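You operate a simulated robot arm through the tools that you are given. There is no shell and no other tool.

You are at the controls of a simulated two-armed robot. One attempt, no reset.

TASK
Hold the yellow drip tray on the top of the steel bench steady with one hand and put the strainer basket from the top of the steel bench in it with the other.

Only the result counts: the job must be done as asked and must still hold three seconds after the hand-in. Knocking over, shifting, dropping, spilling or breaking anything else fails it.

THE ROBOT
Two 7-joint arms with three-finger grippers on one trunk, on a base that moves. Base frame: it is fixed to the floor where the robot stands at the start and does not move with it; the origin is under the middle of the robot, x ahead of it, y to its left, z up. Lengths are in mm, angles in rad, forces in N, time in s.
The left shoulder is at the start at [30, 124, 1008], the right one opposite. With the tool pointing down near the work surface each hand reaches from about 100 to 780 mm from the robot's upright axis, wherever it stands, measured 20 degrees to its own side. Places, roughly: yellow drip tray [750, 1000, 1000]. Payload 2.2 kg a hand.
Tool frame (each hand has its own): the origin (TCP) lies between the finger pads and is the grasp point; the fingertips stand 28 mm ahead of it; z points along the fingers, y is the line along which they close. The gripper opens to 102 mm; its body begins 71 mm behind the TCP.
Orientation is that of the tool frame in the base frame, as [roll, pitch, yaw] about the fixed x, y, z axes, in that order (R = Rz(yaw) Ry(pitch) Rx(roll)). With the fingers straight down and closing along the base's y, the tool's x points along the base's -x, its y along +y and its z along -z.

THE INTERFACE
- The arms move only by the tool send_rows. It takes "left_plan", "right_plan" or both (then of equal length, played together; a hand with none holds still); each is a list of rows, each a list of 7 numbers: the shift along the tool's x, y, z in units of 400 mm (1.0 is 400 mm), then the turn, a rotation vector about the tool's x, y, z in units of 90 degrees (1.0 is 90 degrees), then the opening, from 0 (shut) to 1 (fully open). In form: [[dx, dy, dz, ax, ay, az, hand], ...]. A call has 1 to 20 rows; each row is the pose to reach, as a shift and turn from the pose commanded when the call began, along the tool's axes at that moment. A call with a number of a shift or a turn outside -1 to 1 is refused whole. A row lasts 0.2 s, in which the tool goes at most 50 mm and 0.15 rad; a call with a longer step from one row to the next is refused whole, and so is a gripper value outside its range. A pose out of reach is approached as far as the arm can. The call stops where the force on the tool passes 40 N (or 10 N more than at its start, if that is more) or the arm is blocked; 0.2 s more then pass. The fingers move at their own pace (about 143.6 mm/s each) and stop on an object; they squeeze with about 23 N. The grip force told is the motor's: it shows also when the fingers shut on nothing. Time passes only in rows, and 0.2 s behind the last, so rows that repeat a pose let the fingers close. It gives the time, the measured TCP pose, the force on the tool (base axes), the opening and the grip force at its end, in the units of the frame above (readings bear some noise), with the torque about the TCP (base axes, N m) and any sound that the robot's microphone picked up.
- Cameras (640 x 400 px; columns grow to the right, rows downward): "scene" is now at [48.4, 12.9, 1724.9]; the picture's right is [0.14, -0.99, 0.00], its down [-0.75, -0.11, -0.66] and it looks along [0.65, 0.09, -0.76] (base axes); focal length 266 px, centre (320, 200). "left" rides on the left gripper at [72, 38, -86] in its tool frame; the picture's right is [-0.46, 0.89, 0.00], its down [-0.60, -0.32, -0.73] and it looks along [-0.65, -0.34, 0.68] (tool axes); focal length 256 px, centre (320, 200). "right" rides on the right gripper at [69, 44, -86] in its tool frame; the picture's right is [-0.53, 0.85, 0.00], its down [-0.58, -0.36, -0.73] and it looks along [-0.62, -0.39, 0.68] (tool axes); focal length 256 px, centre (320, 200). There is no depth. A picture from a camera that has moved, and an enlarged one, comes with that camera's place and axes in the base frame and with its lens.
- snapshot(camera): a new picture of that camera. No time passes.
- raise_lower(by): moves the trunk up (or, below 0, down) by that many mm; the arms and the scene camera ride with it, the base frame stays. It gives what a move gives, with no picture.
- drive_base(legs): drives the robot by 1 to 6 legs, each [ahead, left, turn to the left] in mm, mm and rad, along the robot's own axes; the way and the turn of a leg run together, so that a leg with both is an arc; at most 1500 mm and 3.142 rad a leg. The arms and the cameras ride along, it lands a little off, and it stops where it bumps. It gives what a move gives.
- pan_tilt(pan, tilt): turns the head with the scene camera to pan (to the left, within 2.496 rad either way) and tilt (down, from -0.506 to 1.204), counted from straight ahead of the robot. It gives what a move gives.
- inspect(camera, box): a new picture of the part [left, top, right, bottom] of that camera's present view, enlarged. No time passes.
- job_done(): hands the job in; it is judged then, once.

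Places have to be worked out from the pictures, the camera data and where the tool is seen. Open the grippers and draw the arms clear of the work before you hand the job in, unless the task says otherwise.

The tools are called after "Emit:" as a command line: name --argument value ..., lists and objects as JSON in quotes. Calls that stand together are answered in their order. send_rows: Moves the arms, as the interface text tells. Its arguments: {"type":"object","properties":{"left_plan":{"type":"array"},"right_plan":{"type":"array"}},"required":[]} The other tools are called the same way: raise_lower (by) moves the trunk up or down; drive_base (legs) drives the base; pan_tilt (pan, tilt) turns the head that bears the scene camera; snapshot (camera) takes a picture; inspect (camera, box) takes an enlarged picture of a part of a camera's view; job_done () hands the job in.

At the start:

```text
t: 0.0
left_tool_pos: [474.2, 317.3, 1153.3]
left_ee_rot: [3.14, -0.001, 3.142]
left_ft_force: [0.0, 0.7, 0.7]
left_wrist_torque: [-0.01, 0.05, -0.03]
left_opening: 102.2
left_gripper_force: 0.0
right_tool_pos: [526.5, -58.6, 1106.7]
right_ee_rot: [3.141, 0.0, 3.141]
right_ft_force: [0.6, -0.3, 0.3]
right_wrist_torque: [0.0, 0.02, 0.01]
right_opening: 102.3
right_gripper_force: 0.1
trunk travel left (down, up): [-250.0, 290.0]
robot x, y, heading: [-3.3, 0.5, 0.0]
head pan, tilt (commanded): [0.14, 0.857]
```

scene: 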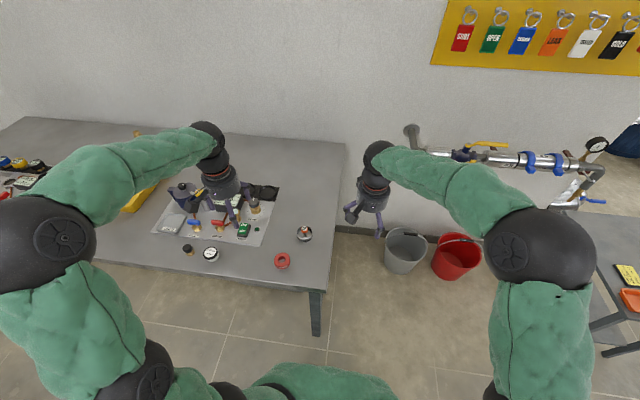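
right: 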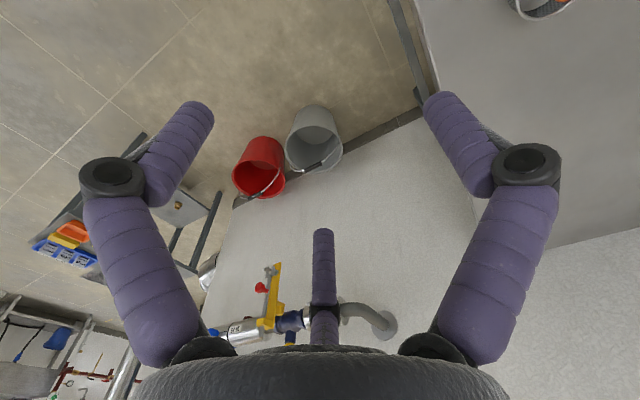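
left: 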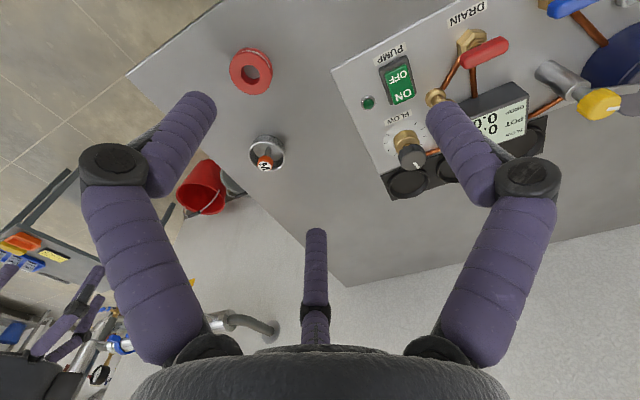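

The scene picture shows the bench to the left with a piping panel, and a yellow thing behind the left arm. I turn the head to the left to see the bench and the tray.

Emit:
pan_tilt --pan 0.9 --tilt 0.7

Emit:
snapshot --camera "scene"

```text
t: 1.1
left_tool_pos: [474.1, 317.4, 1153.5]
left_ee_rot: [3.141, 0.0, 3.141]
left_ft_force: [1.0, 0.2, 0.3]
left_wrist_torque: [0.0, 0.01, 0.03]
left_opening: 102.0
left_gripper_force: 0.1
right_tool_pos: [525.4, -61.3, 1106.3]
right_ee_rot: [3.141, 0.0, 3.141]
right_ft_force: [-0.1, 0.3, 0.1]
right_wrist_torque: [-0.02, -0.02, -0.04]
right_opening: 101.7
right_gripper_force: 0.1
trunk travel left (down, up): [-250.0, 290.0]
robot x, y, heading: [2.3, -1.2, -0.004]
head pan, tilt (commanded): [0.901, 0.7]
```

```text
taken
camera scene: at [24.1, 68.6, 1737.6], right [0.78, -0.62, 0.0], down [-0.4, -0.5, -0.76], along [0.48, 0.6, -0.64], focal length 266 px, centre (320, 200)
```

scene: 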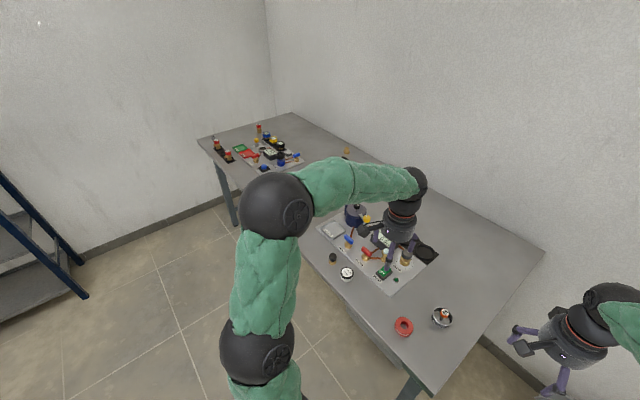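

The left arm hides the tray. I raise the trunk so the arms clear everything on the bench before driving left.

Emit:
raise_lower --by 200

Emit:
snapshot --camera "scene"

Emit:
snapshot --camera "left"

```text
t: 3.3
left_tool_pos: [474.4, 315.8, 1353.0]
left_ee_rot: [-3.14, 0.0, -3.141]
left_ft_force: [0.4, -0.4, -0.8]
left_wrist_torque: [0.03, 0.0, 0.0]
left_opening: 102.2
left_gripper_force: 0.0
right_tool_pos: [526.3, -61.0, 1304.9]
right_ee_rot: [3.141, -0.001, 3.141]
right_ft_force: [0.2, 0.6, -0.5]
right_wrist_torque: [0.0, -0.01, -0.01]
right_opening: 102.0
right_gripper_force: 0.1
trunk travel left (down, up): [-450.0, 90.0]
robot x, y, heading: [1.8, -1.4, 0.006]
head pan, tilt (commanded): [0.901, 0.7]
```

```text
taken
camera scene: at [24.2, 68.7, 1937.5], right [0.78, -0.62, 0.0], down [-0.4, -0.5, -0.76], along [0.47, 0.6, -0.64], focal length 266 px, centre (320, 200)
```

scene: 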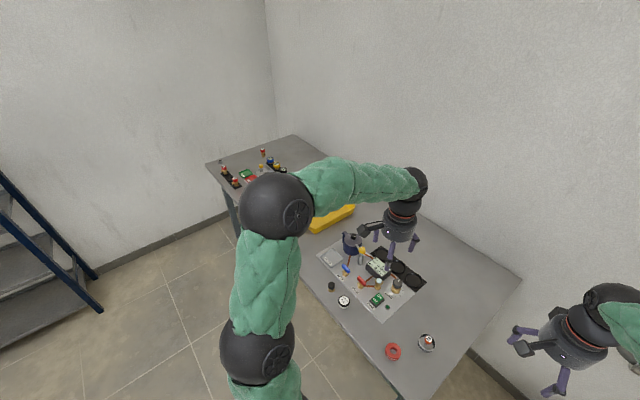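

```text
taken
camera left: at [403.4, 356.9, 1439.6], right [0.47, 0.89, 0.0], down [0.6, -0.32, 0.73], along [0.65, -0.34, -0.68], focal length 256 px, centre (320, 200)
```

left: 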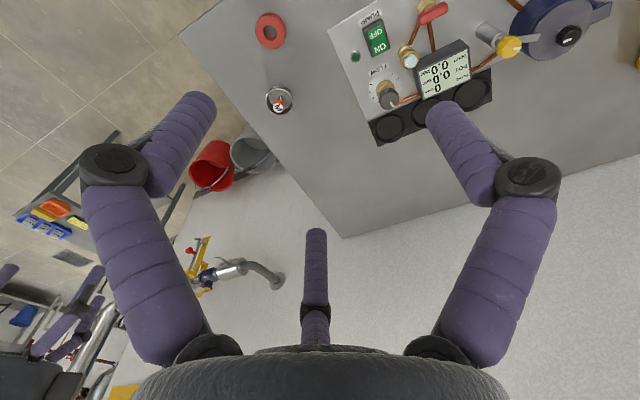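

The tray is partly visible around [700, 850+]. The arms are now well above everything on the bench, so I drive left along the bench to look at the tray and its surroundings.

Emit:
drive_base --legs '[[0, 600, 0]]'

Emit:
pan_tilt --pan 0.0 --tilt 0.8

Emit:
snapshot --camera "scene"

Emit:
snapshot --camera "left"

Emit:
snapshot --camera "right"

```text
t: 6.7
left_tool_pos: [472.1, 918.9, 1352.9]
left_ee_rot: [3.14, 0.001, -3.139]
left_ft_force: [0.5, 0.5, -0.4]
left_wrist_torque: [0.02, 0.0, -0.03]
left_opening: 101.8
left_gripper_force: 0.0
right_tool_pos: [525.5, 542.5, 1307.4]
right_ee_rot: [-3.141, 0.001, -3.138]
right_ft_force: [0.4, -0.4, -0.6]
right_wrist_torque: [0.02, -0.03, -0.03]
right_opening: 101.9
right_gripper_force: 0.1
trunk travel left (down, up): [-450.0, 90.0]
robot x, y, heading: [1.4, 601.7, 0.0]
head pan, tilt (commanded): [0.901, 0.7]
```

```text
t: 7.9
left_tool_pos: [472.8, 920.5, 1353.5]
left_ee_rot: [3.141, 0.0, -3.141]
left_ft_force: [0.0, 0.3, 1.0]
left_wrist_torque: [-0.02, -0.01, 0.02]
left_opening: 102.0
left_gripper_force: 0.1
right_tool_pos: [524.4, 542.7, 1305.8]
right_ee_rot: [3.141, 0.001, -3.14]
right_ft_force: [0.2, -0.3, 0.0]
right_wrist_torque: [0.0, 0.01, 0.03]
right_opening: 102.2
right_gripper_force: 0.1
trunk travel left (down, up): [-450.0, 90.0]
robot x, y, heading: [-2.3, 597.5, 0.004]
head pan, tilt (commanded): [0.0, 0.799]
```

```text
taken
camera scene: at [51.4, 605.0, 1929.4], right [0.0, -1.0, 0.0], down [-0.72, 0.0, -0.7], along [0.7, 0.0, -0.72], focal length 266 px, centre (320, 200)
```

scene: 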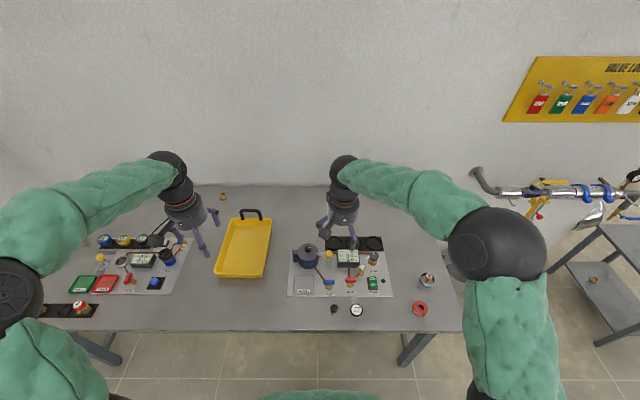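

```text
taken
camera left: at [401.9, 960.4, 1439.8], right [0.46, 0.89, 0.0], down [0.6, -0.32, 0.73], along [0.65, -0.34, -0.68], focal length 256 px, centre (320, 200)
```

left: 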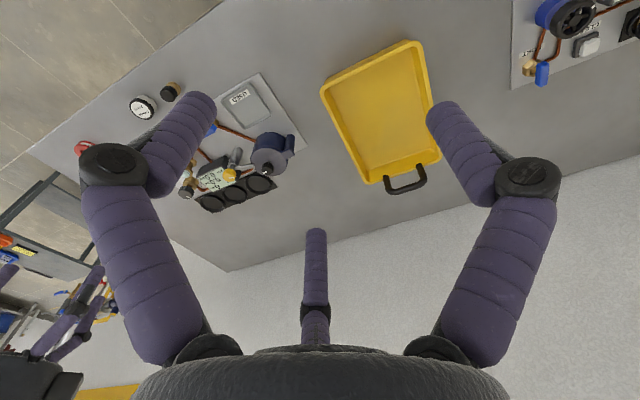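

```text
taken
camera right: at [455.8, 586.7, 1393.0], right [0.53, 0.85, 0.0], down [0.58, -0.36, 0.73], along [0.62, -0.39, -0.68], focal length 256 px, centre (320, 200)
```

right: 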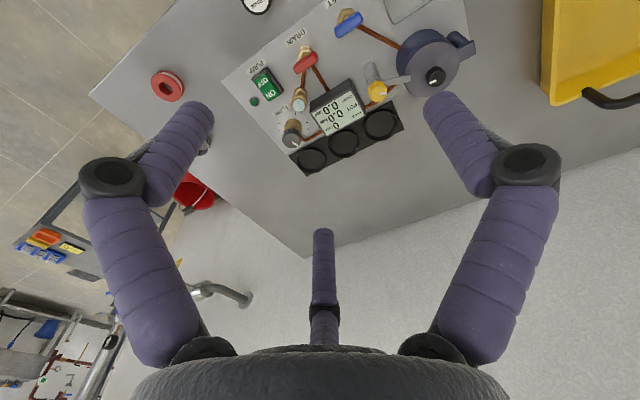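

The whole bench is visible now: the yellow tray is in the middle with its black handle to the wall. I look closer at the small objects to find the strainer basket.

Emit:
inspect --camera "scene" --box '[280, 220, 460, 332]'

Emit:
inspect --camera "scene" --box '[30, 180, 280, 336]'

Emit:
inspect --camera "scene" --box '[400, 250, 460, 330]'

```text
3.56 times, centred on (370, 276) of scene
camera zoom: at [51.4, 605.0, 1929.4], right [0.0, -1.0, 0.0], down [-0.72, 0.0, -0.7], along [0.7, 0.0, -0.72], focal length 947 px, centre (142, -70)
```

zoom: 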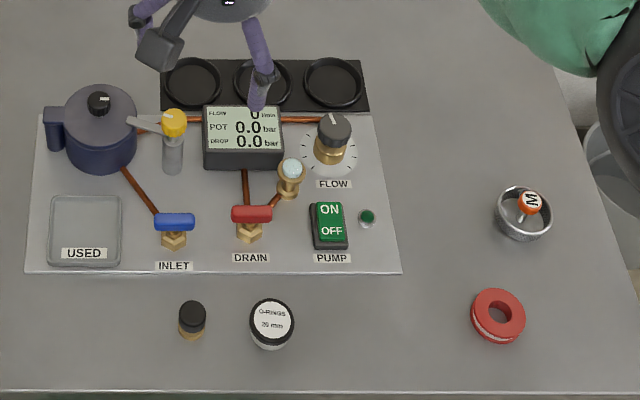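

```text
2.56 times, centred on (155, 258) of scene
camera zoom: at [51.4, 605.0, 1929.4], right [0.0, -1.0, 0.0], down [-0.72, 0.0, -0.7], along [0.7, 0.0, -0.72], focal length 682 px, centre (742, 52)
```

zoom: 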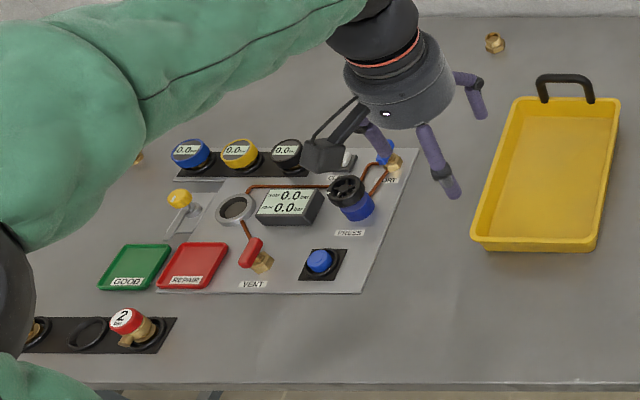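

```text
5.00 times, centred on (430, 290) of scene
camera zoom: at [51.4, 605.0, 1929.4], right [0.0, -1.0, 0.0], down [-0.72, 0.0, -0.7], along [0.7, 0.0, -0.72], focal length 1332 px, centre (-230, -250)
```

zoom: 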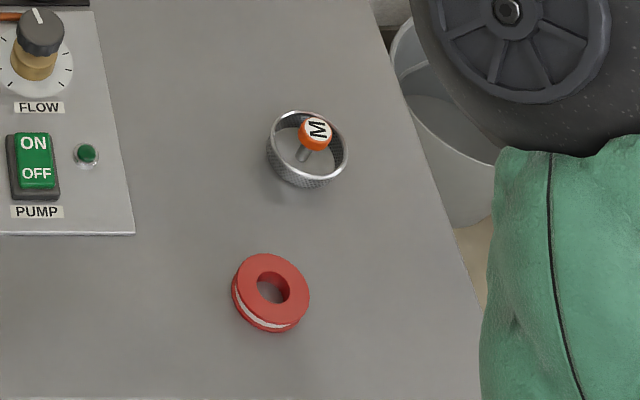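

The strainer basket is the mesh cup with the orange "M" knob at the right end, about [600, 150, 878] from two views; the bench top is about z 870, and the tray spans roughly x 615–905, y 850–1060. I look closer at the tray before going to the basket.

Emit:
inspect --camera "left" --box '[300, 20, 480, 210]'

Emit:
inspect --camera "scene" --box '[195, 190, 295, 290]'

Emit:
drive_base --legs '[[0, -290, 0]]'

Emit:
pan_tilt --pan -0.25 --tilt 0.95

Emit:
snapshot --camera "scene"

Emit:
snapshot --camera "right"

```text
2.11 times, centred on (390, 115) of left
camera zoom: at [401.9, 960.4, 1439.8], right [0.46, 0.89, 0.0], down [0.6, -0.32, 0.73], along [0.65, -0.34, -0.68], focal length 539 px, centre (173, 379)
```

zoom: 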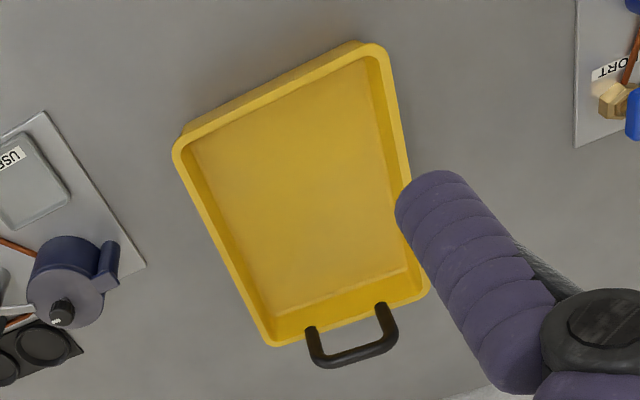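

```text
4.00 times, centred on (245, 240) of scene
camera zoom: at [51.4, 605.0, 1929.4], right [0.0, -1.0, 0.0], down [-0.72, 0.0, -0.7], along [0.7, 0.0, -0.72], focal length 1066 px, centre (620, 40)
```

zoom: 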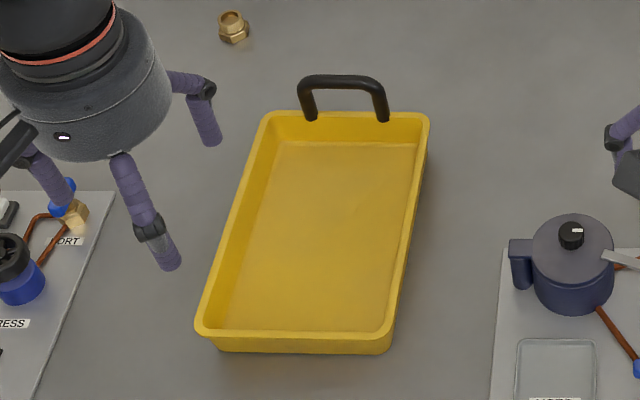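

```text
t: 9.9
left_tool_pos: [472.3, 625.3, 1353.5]
left_ee_rot: [3.141, 0.0, -3.134]
left_ft_force: [0.3, 0.2, -0.5]
left_wrist_torque: [0.01, 0.01, 0.01]
left_opening: 102.3
left_gripper_force: 0.1
right_tool_pos: [526.5, 249.2, 1305.4]
right_ee_rot: [3.141, 0.0, -3.135]
right_ft_force: [-0.9, -0.7, 0.3]
right_wrist_torque: [-0.01, 0.0, 0.02]
right_opening: 101.9
right_gripper_force: 0.0
trunk travel left (down, up): [-450.0, 90.0]
robot x, y, heading: [4.6, 306.3, 0.004]
head pan, tilt (commanded): [0.0, 0.799]
```

```text
t: 10.7
left_tool_pos: [472.7, 626.2, 1354.2]
left_ee_rot: [3.141, 0.0, -3.135]
left_ft_force: [0.2, 0.2, 0.0]
left_wrist_torque: [0.02, 0.0, 0.02]
left_opening: 102.1
left_gripper_force: 0.1
right_tool_pos: [526.5, 250.0, 1306.2]
right_ee_rot: [3.141, -0.002, -3.134]
right_ft_force: [-0.2, -0.4, 0.2]
right_wrist_torque: [0.02, -0.02, 0.0]
right_opening: 102.0
right_gripper_force: 0.0
trunk travel left (down, up): [-450.0, 90.0]
robot x, y, heading: [0.2, 303.7, 0.005]
head pan, tilt (commanded): [-0.25, 0.949]
```

```text
taken
camera scene: at [42.7, 290.2, 1917.9], right [-0.24, -0.97, 0.0], down [-0.79, 0.19, -0.58], along [0.57, -0.14, -0.81], focal length 266 px, centre (320, 200)
```

scene: 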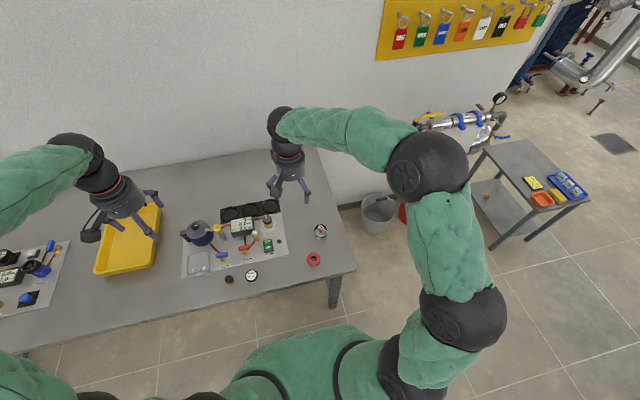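

```text
taken
camera right: at [457.2, 292.2, 1392.9], right [0.53, 0.85, 0.0], down [0.58, -0.36, 0.73], along [0.62, -0.39, -0.68], focal length 256 px, centre (320, 200)
```

right: 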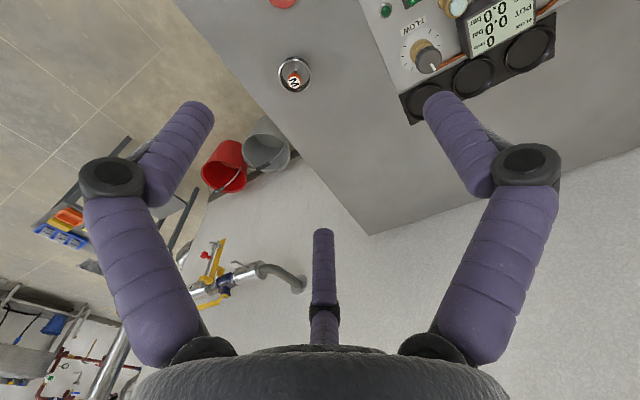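

The basket seen from the right camera lies at about [595, 148], agreeing with the scene estimate. I lower the trunk again and bring the right hand above the basket for a closer look.

Emit:
raise_lower --by -180

Emit:
send_rows --right_plan '[[-0.04, -0.06, 0, 0, 0, 0, 1], [-0.08, -0.12, 0, 0, 0, 0, 1], [-0.12, -0.18, 0, 0, 0, 0, 1], [-0.15, -0.22, 0, 0, 0, 0, 1], [-0.175, -0.255, 0, 0, 0, 0, 1]]'

Emit:
snapshot --camera "right"

Emit:
snapshot --camera "scene"

```text
t: 12.7
left_tool_pos: [472.3, 626.5, 1172.4]
left_ee_rot: [-3.141, 0.001, -3.136]
left_ft_force: [0.0, -0.4, -0.3]
left_wrist_torque: [-0.02, 0.05, 0.01]
left_opening: 101.9
left_gripper_force: 0.0
right_tool_pos: [526.2, 249.7, 1127.0]
right_ee_rot: [3.14, 0.0, -3.135]
right_ft_force: [-0.3, -0.1, 0.1]
right_wrist_torque: [0.03, 0.0, 0.02]
right_opening: 102.1
right_gripper_force: 0.0
trunk travel left (down, up): [-270.0, 270.0]
robot x, y, heading: [2.1, 304.9, 0.004]
head pan, tilt (commanded): [-0.25, 0.949]
```

```text
t: 13.9
left_tool_pos: [472.9, 624.8, 1172.2]
left_ee_rot: [3.141, 0.001, -3.134]
left_ft_force: [0.1, -0.2, 0.2]
left_wrist_torque: [0.06, 0.02, 0.02]
left_opening: 101.8
left_gripper_force: 0.0
right_tool_pos: [597.5, 147.5, 1126.9]
right_ee_rot: [-3.141, -0.002, -3.135]
right_ft_force: [-0.7, -0.4, 0.1]
right_wrist_torque: [0.04, 0.06, 0.01]
right_opening: 101.8
right_gripper_force: 0.2
trunk travel left (down, up): [-270.0, 270.0]
robot x, y, heading: [3.7, 302.7, 0.008]
head pan, tilt (commanded): [-0.25, 0.949]
```

```text
taken
camera right: at [528.7, 190.8, 1213.5], right [0.53, 0.85, 0.0], down [0.58, -0.36, 0.73], along [0.62, -0.39, -0.68], focal length 256 px, centre (320, 200)
```

right: 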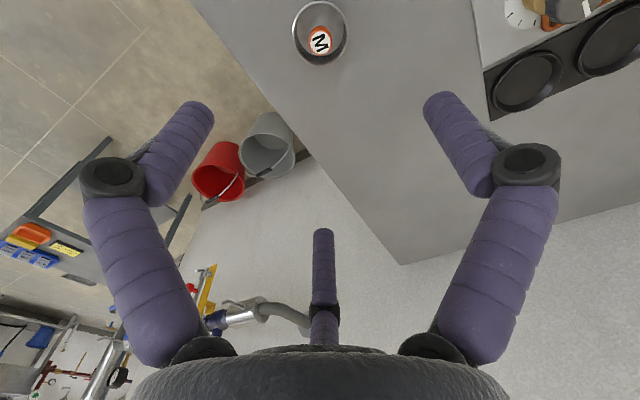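

```text
taken
camera scene: at [43.2, 289.5, 1737.8], right [-0.24, -0.97, 0.0], down [-0.79, 0.2, -0.58], along [0.56, -0.14, -0.81], focal length 266 px, centre (320, 200)
```

scene: 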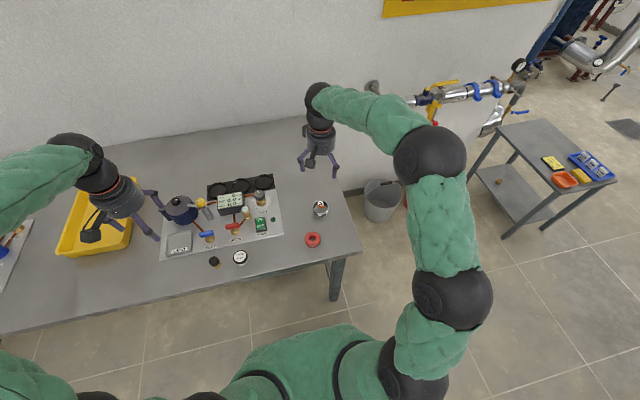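

The hand is at [597.5, 147.5] and the basket projects straight under the TCP within a few mm. I enlarge the basket to judge the knob, rim and height.

Emit:
inspect --camera "right" --box '[270, 0, 370, 70]'

Emit:
inspect --camera "scene" --box '[290, 190, 350, 230]'

```text
5.71 times, centred on (320, 35) of right
camera zoom: at [528.7, 190.8, 1213.5], right [0.53, 0.85, 0.0], down [0.58, -0.36, 0.73], along [0.62, -0.39, -0.68], focal length 1463 px, centre (320, 1143)
```

zoom: 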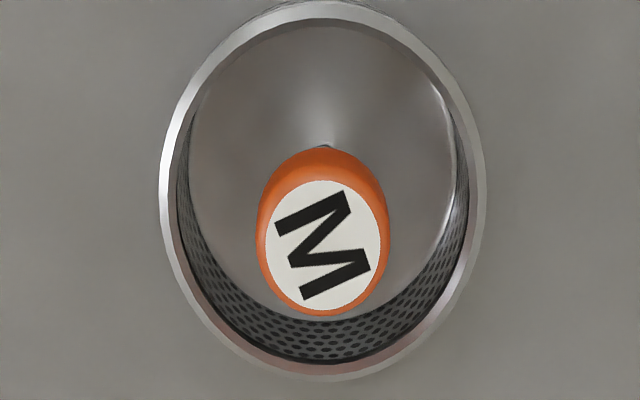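

```text
10.00 times, centred on (320, 210) of scene
camera zoom: at [43.2, 289.5, 1737.8], right [-0.24, -0.97, 0.0], down [-0.79, 0.2, -0.58], along [0.56, -0.14, -0.81], focal length 2664 px, centre (320, 100)
```

zoom: 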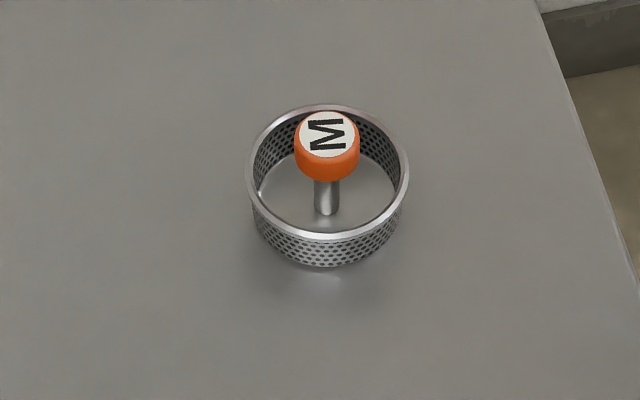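

The basket is a cup about 62 mm wide and 20 mm tall with a 24 mm knob standing about 40–57 mm above the bench (rim near z 884). I'll grip the knob: part-close the fingers to fit inside the rim and descend to z≈965 for another look.

Emit:
send_rows --right_plan '[[0, 0, 0.1, 0, 0, 0, 0.6], [0, 0, 0.2, 0, 0, 0, 0.6], [0, 0, 0.3, 0, 0, 0, 0.6], [0, 0, 0.4, 0, 0, 0, 0.6], [0, 0, 0.405, 0, 0, 0, 0.6]]'

Emit:
snapshot --camera "right"

Emit:
inspect --camera "scene" --box '[280, 160, 370, 230]'

```text
t: 15.1
left_tool_pos: [472.6, 625.6, 1174.5]
left_ee_rot: [3.141, 0.001, -3.134]
left_ft_force: [0.0, -0.4, 0.7]
left_wrist_torque: [0.03, -0.01, 0.01]
left_opening: 102.0
left_gripper_force: 0.1
right_tool_pos: [596.6, 146.4, 964.6]
right_ee_rot: [-3.141, 0.0, -3.134]
right_ft_force: [0.2, 1.0, -0.5]
right_wrist_torque: [-0.01, 0.03, -0.02]
right_opening: 61.3
right_gripper_force: 0.0
trunk travel left (down, up): [-270.0, 270.0]
robot x, y, heading: [-0.8, 306.0, 0.008]
head pan, tilt (commanded): [-0.25, 0.949]
```

```text
taken
camera right: at [527.1, 189.6, 1052.2], right [0.53, 0.85, 0.0], down [0.58, -0.36, 0.73], along [0.62, -0.39, -0.68], focal length 256 px, centre (320, 200)
```

right: 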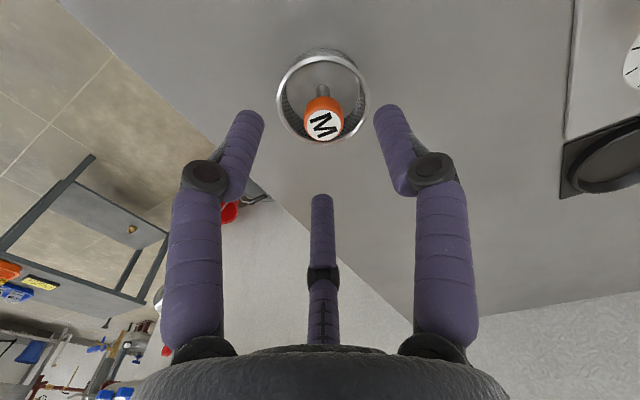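

```text
5.71 times, centred on (325, 195) of scene
camera zoom: at [42.2, 290.3, 1737.9], right [-0.24, -0.97, 0.0], down [-0.79, 0.19, -0.58], along [0.57, -0.14, -0.81], focal length 1522 px, centre (291, 229)
```

zoom: 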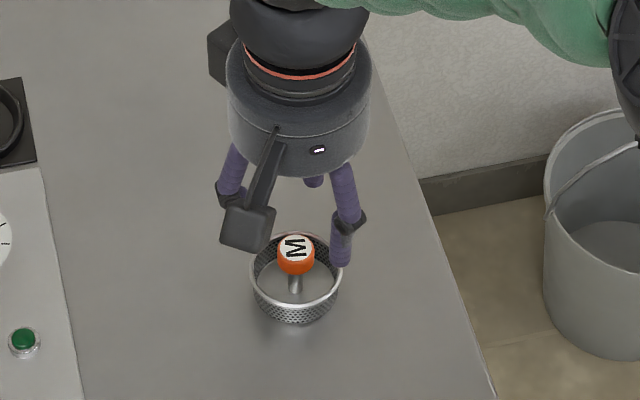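

Rim at about z 884, knob top about z 919, axis at about [594–596, 148]. I shift by 2 mm, descend to z≈917 (tips stay just above the rim) and close on the knob.

Emit:
send_rows --right_plan '[[0.0025, 0.005, 0.06, 0, 0, 0, 0.6], [0.0025, 0.005, 0.119, 0, 0, 0, 0.6], [0.0025, 0.005, 0.119, 0, 0, 0, 0.6]]'

Emit:
snapshot --camera "right"

Emit:
inspect --camera "scene" --box '[280, 160, 370, 230]'

```text
t: 15.9
left_tool_pos: [472.4, 626.3, 1174.6]
left_ee_rot: [3.141, 0.001, -3.136]
left_ft_force: [0.4, 0.3, 0.0]
left_wrist_torque: [-0.02, -0.01, 0.02]
left_opening: 102.1
left_gripper_force: 0.0
right_tool_pos: [596.7, 148.4, 915.9]
right_ee_rot: [3.141, -0.001, -3.134]
right_ft_force: [0.4, 1.5, 0.7]
right_wrist_torque: [0.03, -0.01, 0.01]
right_opening: 61.2
right_gripper_force: 0.0
trunk travel left (down, up): [-270.0, 270.0]
robot x, y, heading: [0.3, 307.5, 0.009]
head pan, tilt (commanded): [-0.25, 0.949]
```

```text
taken
camera right: at [526.3, 191.5, 1002.9], right [0.53, 0.85, 0.0], down [0.58, -0.36, 0.73], along [0.62, -0.39, -0.68], focal length 256 px, centre (320, 200)
```

right: 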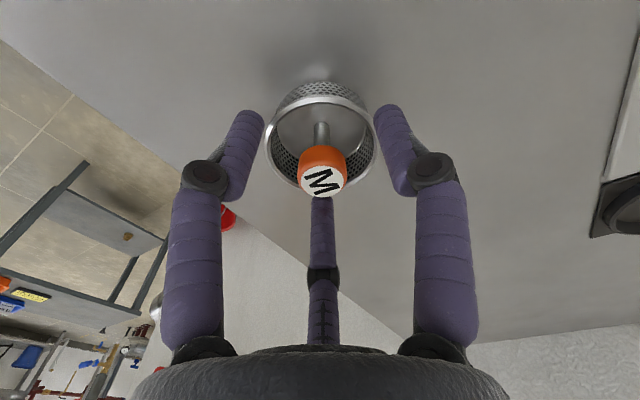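

```text
5.71 times, centred on (325, 195) of scene
camera zoom: at [42.3, 290.2, 1737.9], right [-0.24, -0.97, 0.0], down [-0.79, 0.19, -0.58], along [0.57, -0.14, -0.81], focal length 1522 px, centre (291, 229)
```

zoom: 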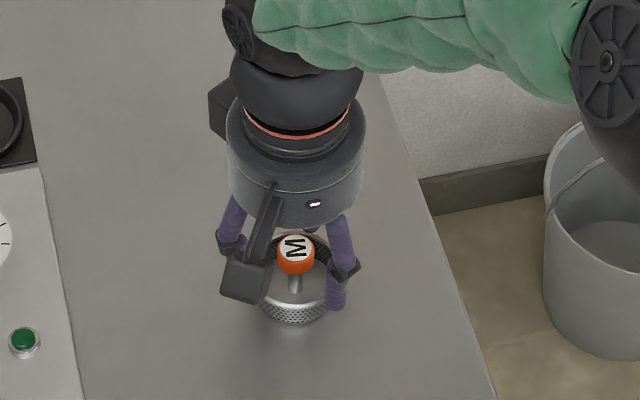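

The knob top sits right at the TCP in the picture (expected at (320,185), seen at (322,181)), and the fingers are around it. I close the right hand.

Emit:
send_rows --right_plan '[[0, 0, 0, 0, 0, 0, 0.4], [0, 0, 0, 0, 0, 0, 0.2], [0, 0, 0, 0, 0, 0, 0.0], [0, 0, 0, 0, 0, 0, 0.0], [0, 0, 0, 0, 0, 0, 0.0]]'

Emit:
snapshot --camera "right"

Emit:
inspect --camera "scene" --box '[280, 160, 370, 230]'

```text
t: 17.1
left_tool_pos: [472.8, 625.2, 1172.8]
left_ee_rot: [3.141, 0.0, -3.135]
left_ft_force: [0.4, 0.9, 0.5]
left_wrist_torque: [-0.01, 0.05, 0.03]
left_opening: 102.0
left_gripper_force: 0.0
right_tool_pos: [595.0, 149.3, 916.5]
right_ee_rot: [-3.141, -0.001, -3.133]
right_ft_force: [-0.2, -0.2, 2.0]
right_wrist_torque: [0.01, -0.15, -0.01]
right_opening: 23.6
right_gripper_force: 23.1
trunk travel left (down, up): [-270.0, 270.0]
robot x, y, heading: [3.6, 306.6, 0.007]
head pan, tilt (commanded): [-0.25, 0.949]
```

```text
taken
camera right: at [526.5, 191.5, 1003.2], right [0.53, 0.85, 0.0], down [0.58, -0.36, 0.73], along [0.62, -0.39, -0.68], focal length 256 px, centre (320, 200)
```

right: 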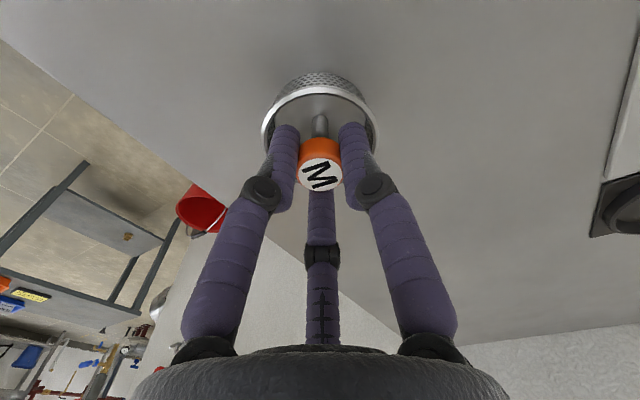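

```text
5.71 times, centred on (325, 195) of scene
camera zoom: at [42.5, 290.2, 1737.9], right [-0.24, -0.97, 0.0], down [-0.79, 0.19, -0.58], along [0.57, -0.14, -0.81], focal length 1522 px, centre (291, 229)
```

zoom: 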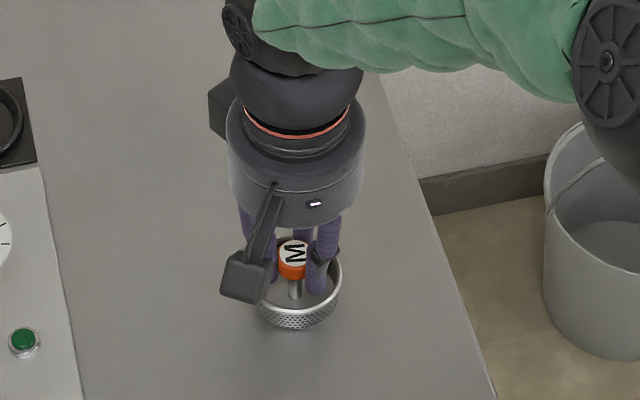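

The knob is held (opening 23.6 mm, 23 N). I lift the basket straight up about 190 mm in small steps.

Emit:
send_rows --right_plan '[[0, 0, -0.03, 0, 0, 0, 0], [0, 0, -0.08, 0, 0, 0, 0], [0, 0, -0.16, 0, 0, 0, 0], [0, 0, -0.24, 0, 0, 0, 0], [0, 0, -0.32, 0, 0, 0, 0], [0, 0, -0.4, 0, 0, 0, 0], [0, 0, -0.46, 0, 0, 0, 0], [0, 0, -0.48, 0, 0, 0, 0]]'

Emit:
snapshot --camera "right"

Emit:
snapshot --camera "scene"

```text
t: 18.9
left_tool_pos: [472.6, 626.0, 1173.0]
left_ee_rot: [3.141, 0.001, -3.136]
left_ft_force: [0.6, -0.2, 0.3]
left_wrist_torque: [-0.01, 0.0, 0.0]
left_opening: 102.0
left_gripper_force: 0.2
right_tool_pos: [596.5, 150.3, 1108.0]
right_ee_rot: [-3.141, 0.002, -3.134]
right_ft_force: [-0.2, 0.3, -1.6]
right_wrist_torque: [0.01, 0.01, -0.03]
right_opening: 23.5
right_gripper_force: 23.3
trunk travel left (down, up): [-270.0, 270.0]
robot x, y, heading: [2.6, 305.7, 0.008]
head pan, tilt (commanded): [-0.25, 0.949]
```

```text
taken
camera right: at [527.0, 193.0, 1194.3], right [0.53, 0.85, 0.0], down [0.58, -0.36, 0.73], along [0.62, -0.39, -0.68], focal length 256 px, centre (320, 200)
```

right: 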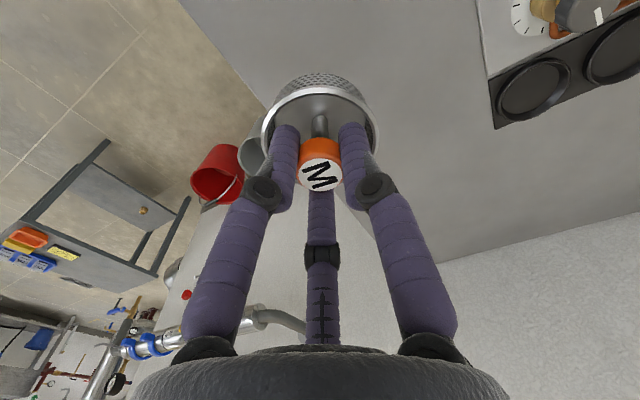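

```text
taken
camera scene: at [42.8, 290.1, 1737.8], right [-0.24, -0.97, 0.0], down [-0.79, 0.2, -0.58], along [0.56, -0.14, -0.81], focal length 266 px, centre (320, 200)
```

scene: 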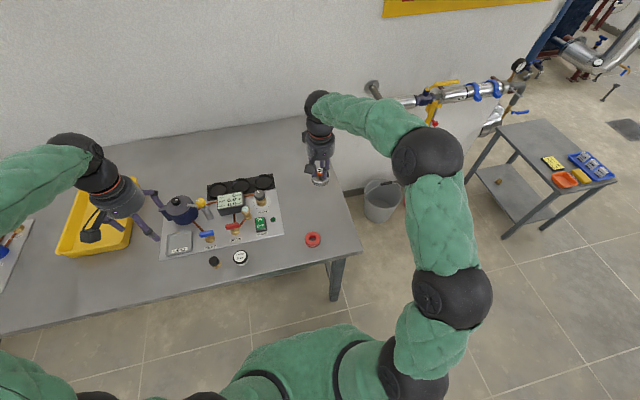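

The basket hangs securely and level. I raise the trunk for clearance over the panel items, then drive left until the tray is ahead of me.

Emit:
raise_lower --by 120

Emit:
drive_base --legs '[[0, 310, 0], [0, 310, 0]]'

Emit:
pan_tilt --pan 0.0 --tilt 0.85

Emit:
snapshot --camera "scene"

Emit:
snapshot --camera "left"

Emit:
snapshot --camera "right"

```text
t: 20.4
left_tool_pos: [473.0, 625.9, 1292.6]
left_ee_rot: [3.141, -0.001, -3.134]
left_ft_force: [-0.5, 0.5, -0.6]
left_wrist_torque: [0.0, -0.05, 0.03]
left_opening: 102.2
left_gripper_force: 0.1
right_tool_pos: [597.5, 149.8, 1227.1]
right_ee_rot: [3.141, 0.0, -3.134]
right_ft_force: [-0.8, 0.4, -0.7]
right_wrist_torque: [0.0, 0.01, -0.01]
right_opening: 23.9
right_gripper_force: 22.4
trunk travel left (down, up): [-390.0, 150.0]
robot x, y, heading: [-0.6, 305.5, 0.009]
head pan, tilt (commanded): [-0.25, 0.949]
```

```text
t: 24.2
left_tool_pos: [468.8, 1253.4, 1294.2]
left_ee_rot: [-3.14, 0.001, -3.136]
left_ft_force: [1.1, 1.1, 0.5]
left_wrist_torque: [-0.02, 0.0, -0.01]
left_opening: 102.1
left_gripper_force: 0.1
right_tool_pos: [591.3, 776.9, 1228.3]
right_ee_rot: [3.141, 0.001, -3.133]
right_ft_force: [0.3, -0.5, -0.8]
right_wrist_torque: [-0.03, 0.02, 0.01]
right_opening: 23.7
right_gripper_force: 22.9
trunk travel left (down, up): [-390.0, 150.0]
robot x, y, heading: [-3.5, 930.4, 0.008]
head pan, tilt (commanded): [-0.25, 0.949]
```

```text
t: 25.0
left_tool_pos: [467.5, 1252.8, 1293.1]
left_ee_rot: [3.141, 0.001, -3.135]
left_ft_force: [0.6, 0.1, -0.3]
left_wrist_torque: [0.02, 0.0, -0.03]
left_opening: 101.9
left_gripper_force: 0.1
right_tool_pos: [591.8, 775.9, 1227.0]
right_ee_rot: [-3.141, 0.0, -3.133]
right_ft_force: [-0.5, 0.4, 0.0]
right_wrist_torque: [0.04, 0.03, 0.0]
right_opening: 23.9
right_gripper_force: 23.0
trunk travel left (down, up): [-390.0, 150.0]
robot x, y, heading: [-3.0, 936.9, 0.012]
head pan, tilt (commanded): [0.0, 0.85]
```

```text
taken
camera scene: at [45.5, 934.9, 1865.3], right [0.01, -1.0, 0.0], down [-0.75, 0.0, -0.66], along [0.66, 0.0, -0.75], focal length 266 px, centre (320, 200)
```

scene: 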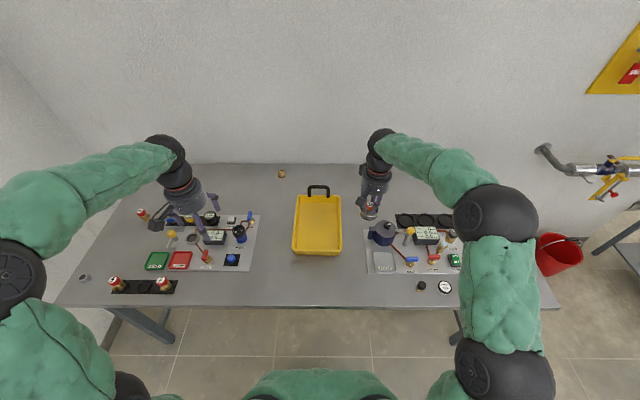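

```text
taken
camera left: at [396.9, 1292.2, 1379.9], right [0.46, 0.89, 0.0], down [0.61, -0.31, 0.73], along [0.65, -0.34, -0.68], focal length 256 px, centre (320, 200)
```

left: 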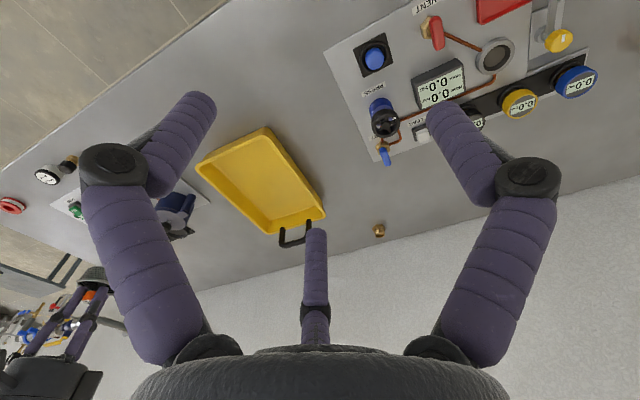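

```text
taken
camera right: at [522.0, 819.6, 1314.1], right [0.53, 0.85, 0.0], down [0.58, -0.36, 0.73], along [0.62, -0.39, -0.68], focal length 256 px, centre (320, 200)
```

right: 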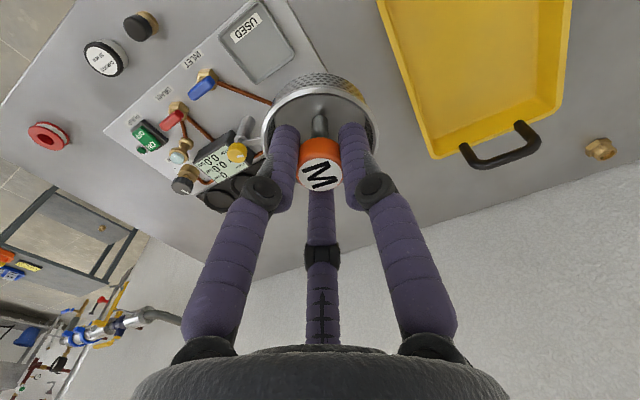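

The tray is straight ahead. I enlarge it to measure it, and check the small ring at the far left for certainty about the basket.

Emit:
inspect --camera "scene" --box '[270, 170, 370, 270]'

Emit:
inspect --camera "scene" --box '[60, 200, 260, 310]'

```text
4.00 times, centred on (320, 220) of scene
camera zoom: at [45.5, 934.9, 1865.3], right [0.01, -1.0, 0.0], down [-0.75, 0.0, -0.66], along [0.66, 0.0, -0.75], focal length 1066 px, centre (320, 120)
```

zoom: 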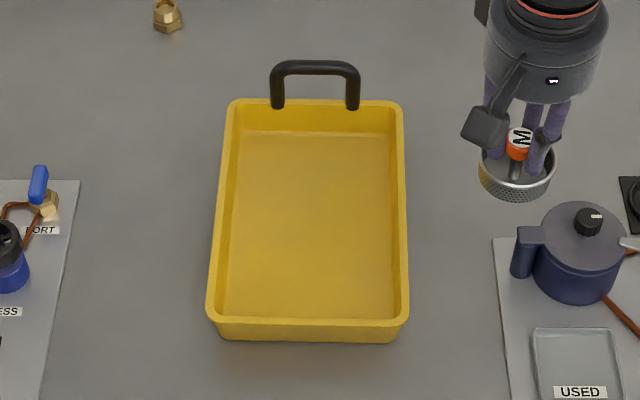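

```text
3.20 times, centred on (160, 255) of scene
camera zoom: at [45.5, 934.9, 1865.3], right [0.01, -1.0, 0.0], down [-0.75, 0.0, -0.66], along [0.66, 0.0, -0.75], focal length 853 px, centre (832, 24)
```

zoom: 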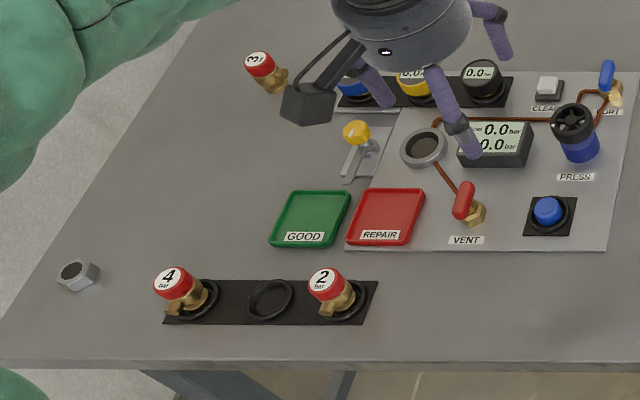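

The basket is definitely the "M" one; the tray spans about x 608–900, y 845–1050 with its rim near z≈910. I bring the open left hand above the tray's left wall first, leaving the right hand with the basket waiting at the side.

Emit:
send_rows --left_plan '[[-0.08, -0.061, 0, 0, 0, 0, 1], [-0.16, -0.123, 0, 0, 0, 0, 1], [-0.24, -0.184, 0, 0, 0, 0, 1], [-0.32, -0.246, 0, 0, 0, 0, 1], [-0.4, -0.307, 0, 0, 0, 0, 1], [-0.48, -0.369, 0, 0, 0, 0, 1], [-0.56, -0.43, 0, 0, 0, 0, 1], [-0.63, -0.484, 0, 0, 0, 0, 1], [-0.6765, -0.5195, 0, 0, 0, 0, 1], [-0.6765, -0.5195, 0, 0, 0, 0, 1]]'

Emit:
raise_lower --by -120

Emit:
snapshot --camera "left"

Emit:
snapshot --camera "scene"

Emit:
snapshot --camera "right"

```text
t: 27.2
left_tool_pos: [716.1, 1054.6, 1287.5]
left_ee_rot: [-3.14, -0.001, -3.135]
left_ft_force: [-0.7, 0.6, -0.4]
left_wrist_torque: [-0.01, -0.02, -0.02]
left_opening: 101.6
left_gripper_force: 0.1
left hand out of reach, approached as far as the arm can: row 8, 9, 10
right_tool_pos: [591.3, 777.6, 1227.2]
right_ee_rot: [3.141, 0.0, -3.134]
right_ft_force: [-0.1, 0.1, -0.5]
right_wrist_torque: [-0.04, 0.01, 0.0]
right_opening: 23.9
right_gripper_force: 22.6
trunk travel left (down, up): [-390.0, 150.0]
robot x, y, heading: [-1.4, 934.4, 0.011]
head pan, tilt (commanded): [0.0, 0.85]
```

```text
t: 28.7
left_tool_pos: [715.3, 1053.0, 1167.2]
left_ee_rot: [-3.141, -0.002, -3.135]
left_ft_force: [-0.7, -0.3, 0.6]
left_wrist_torque: [-0.02, -0.02, 0.02]
left_opening: 102.1
left_gripper_force: 0.0
right_tool_pos: [592.5, 777.3, 1107.9]
right_ee_rot: [-3.141, 0.0, -3.134]
right_ft_force: [-0.7, -0.4, -0.4]
right_wrist_torque: [-0.02, -0.02, 0.02]
right_opening: 24.0
right_gripper_force: 22.9
trunk travel left (down, up): [-270.0, 270.0]
robot x, y, heading: [-5.4, 931.2, 0.008]
head pan, tilt (commanded): [0.0, 0.85]
```

```text
taken
camera left: at [644.1, 1093.4, 1253.7], right [0.46, 0.89, 0.0], down [0.61, -0.31, 0.73], along [0.65, -0.34, -0.68], focal length 256 px, centre (320, 200)
```

left: 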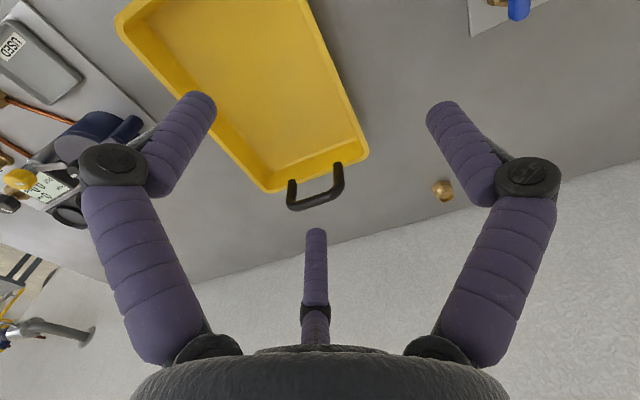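

```text
taken
camera scene: at [45.2, 935.4, 1745.5], right [0.01, -1.0, 0.0], down [-0.75, -0.01, -0.66], along [0.66, 0.0, -0.75], focal length 266 px, centre (320, 200)
```

scene: 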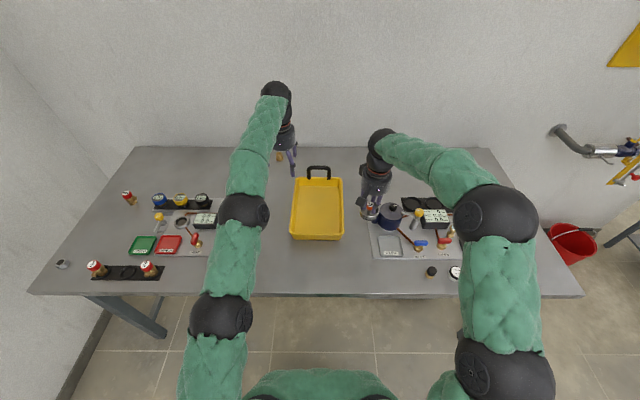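

```text
taken
camera right: at [522.0, 819.8, 1194.6], right [0.53, 0.85, 0.0], down [0.58, -0.36, 0.73], along [0.62, -0.39, -0.68], focal length 256 px, centre (320, 200)
```

right: 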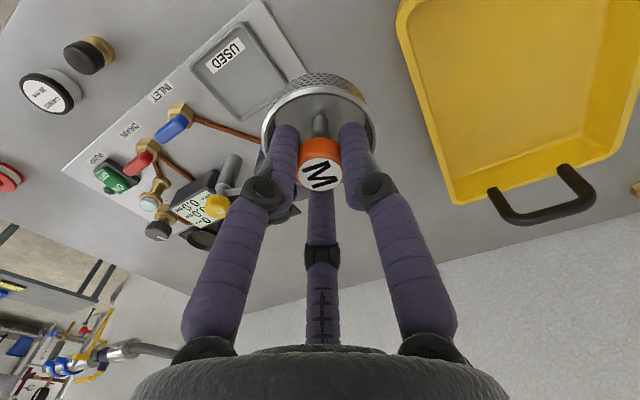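

The left hand is near its reach limit at x≈716 at this height, so I'll grip further in, near x≈680. I take enlarged views to fix the tray's rim height and left wall position.

Emit:
inspect --camera "scene" --box '[275, 155, 365, 250]'

Emit:
inspect --camera "left" --box '[100, 0, 400, 215]'

Emit:
inspect --camera "right" --box '[380, 0, 640, 235]'

```text
4.21 times, centred on (320, 202) of scene
camera zoom: at [45.2, 935.4, 1745.5], right [0.01, -1.0, 0.0], down [-0.75, -0.01, -0.66], along [0.66, 0.0, -0.75], focal length 1122 px, centre (320, 190)
```

zoom: 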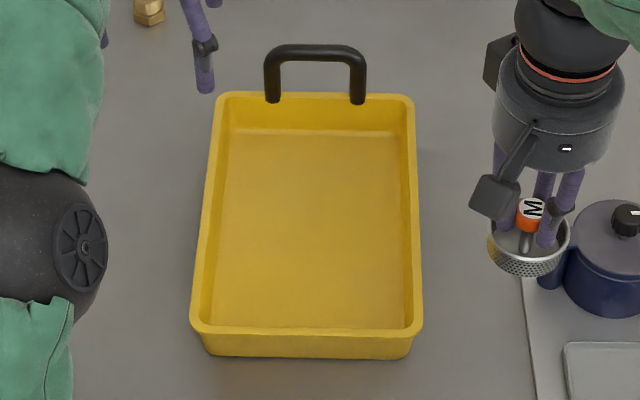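

```text
1.86 times, centred on (250, 108) of left
camera zoom: at [644.1, 1093.4, 1253.7], right [0.46, 0.89, 0.0], down [0.61, -0.31, 0.73], along [0.65, -0.34, -0.68], focal length 476 px, centre (450, 372)
```

zoom: 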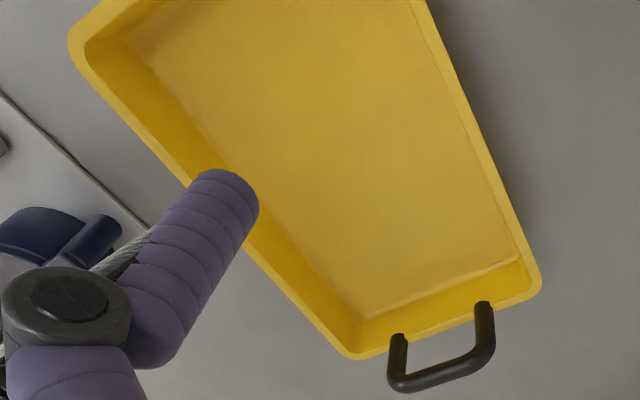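

```text
1.70 times, centred on (510, 118) of right
camera zoom: at [522.0, 819.8, 1194.6], right [0.53, 0.85, 0.0], down [0.58, -0.36, 0.73], along [0.62, -0.39, -0.68], focal length 436 px, centre (-3, 340)
```

zoom: 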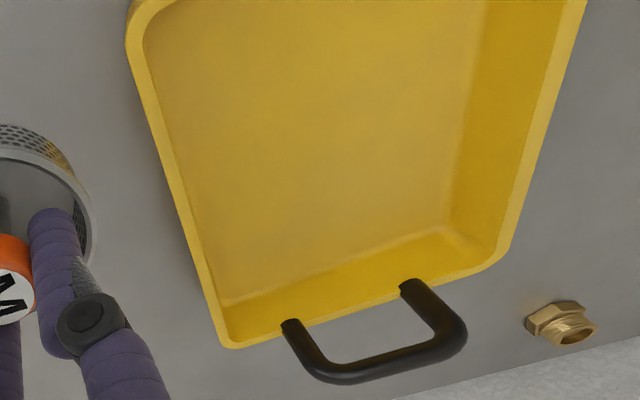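

Near-rim edge triangulates to x≈609, z≈911; the left rim's outer edge is at y≈1050, so the wall centre is near y≈1044. I draw the left hand back a little to see what pose the command is counted from.

Emit:
send_rows --left_plan '[[0.06, 0, 0, 0, 0, 0, 1], [0.12, 0, 0, 0, 0, 0, 1], [0.15, 0, 0, 0, 0, 0, 1], [0.15, 0, 0, 0, 0, 0, 1]]'

```text
t: 29.7
left_tool_pos: [654.8, 1051.6, 1166.3]
left_ee_rot: [3.141, -0.001, -3.135]
left_ft_force: [-0.5, 0.1, 0.3]
left_wrist_torque: [0.06, 0.0, -0.05]
left_opening: 101.8
left_gripper_force: 0.1
right_tool_pos: [592.6, 776.9, 1107.5]
right_ee_rot: [-3.141, -0.002, -3.134]
right_ft_force: [0.0, -0.1, -1.7]
right_wrist_torque: [-0.02, -0.02, 0.01]
right_opening: 23.9
right_gripper_force: 22.9
trunk travel left (down, up): [-270.0, 270.0]
robot x, y, heading: [-1.9, 930.1, 0.01]
head pan, tilt (commanded): [0.0, 0.85]
```

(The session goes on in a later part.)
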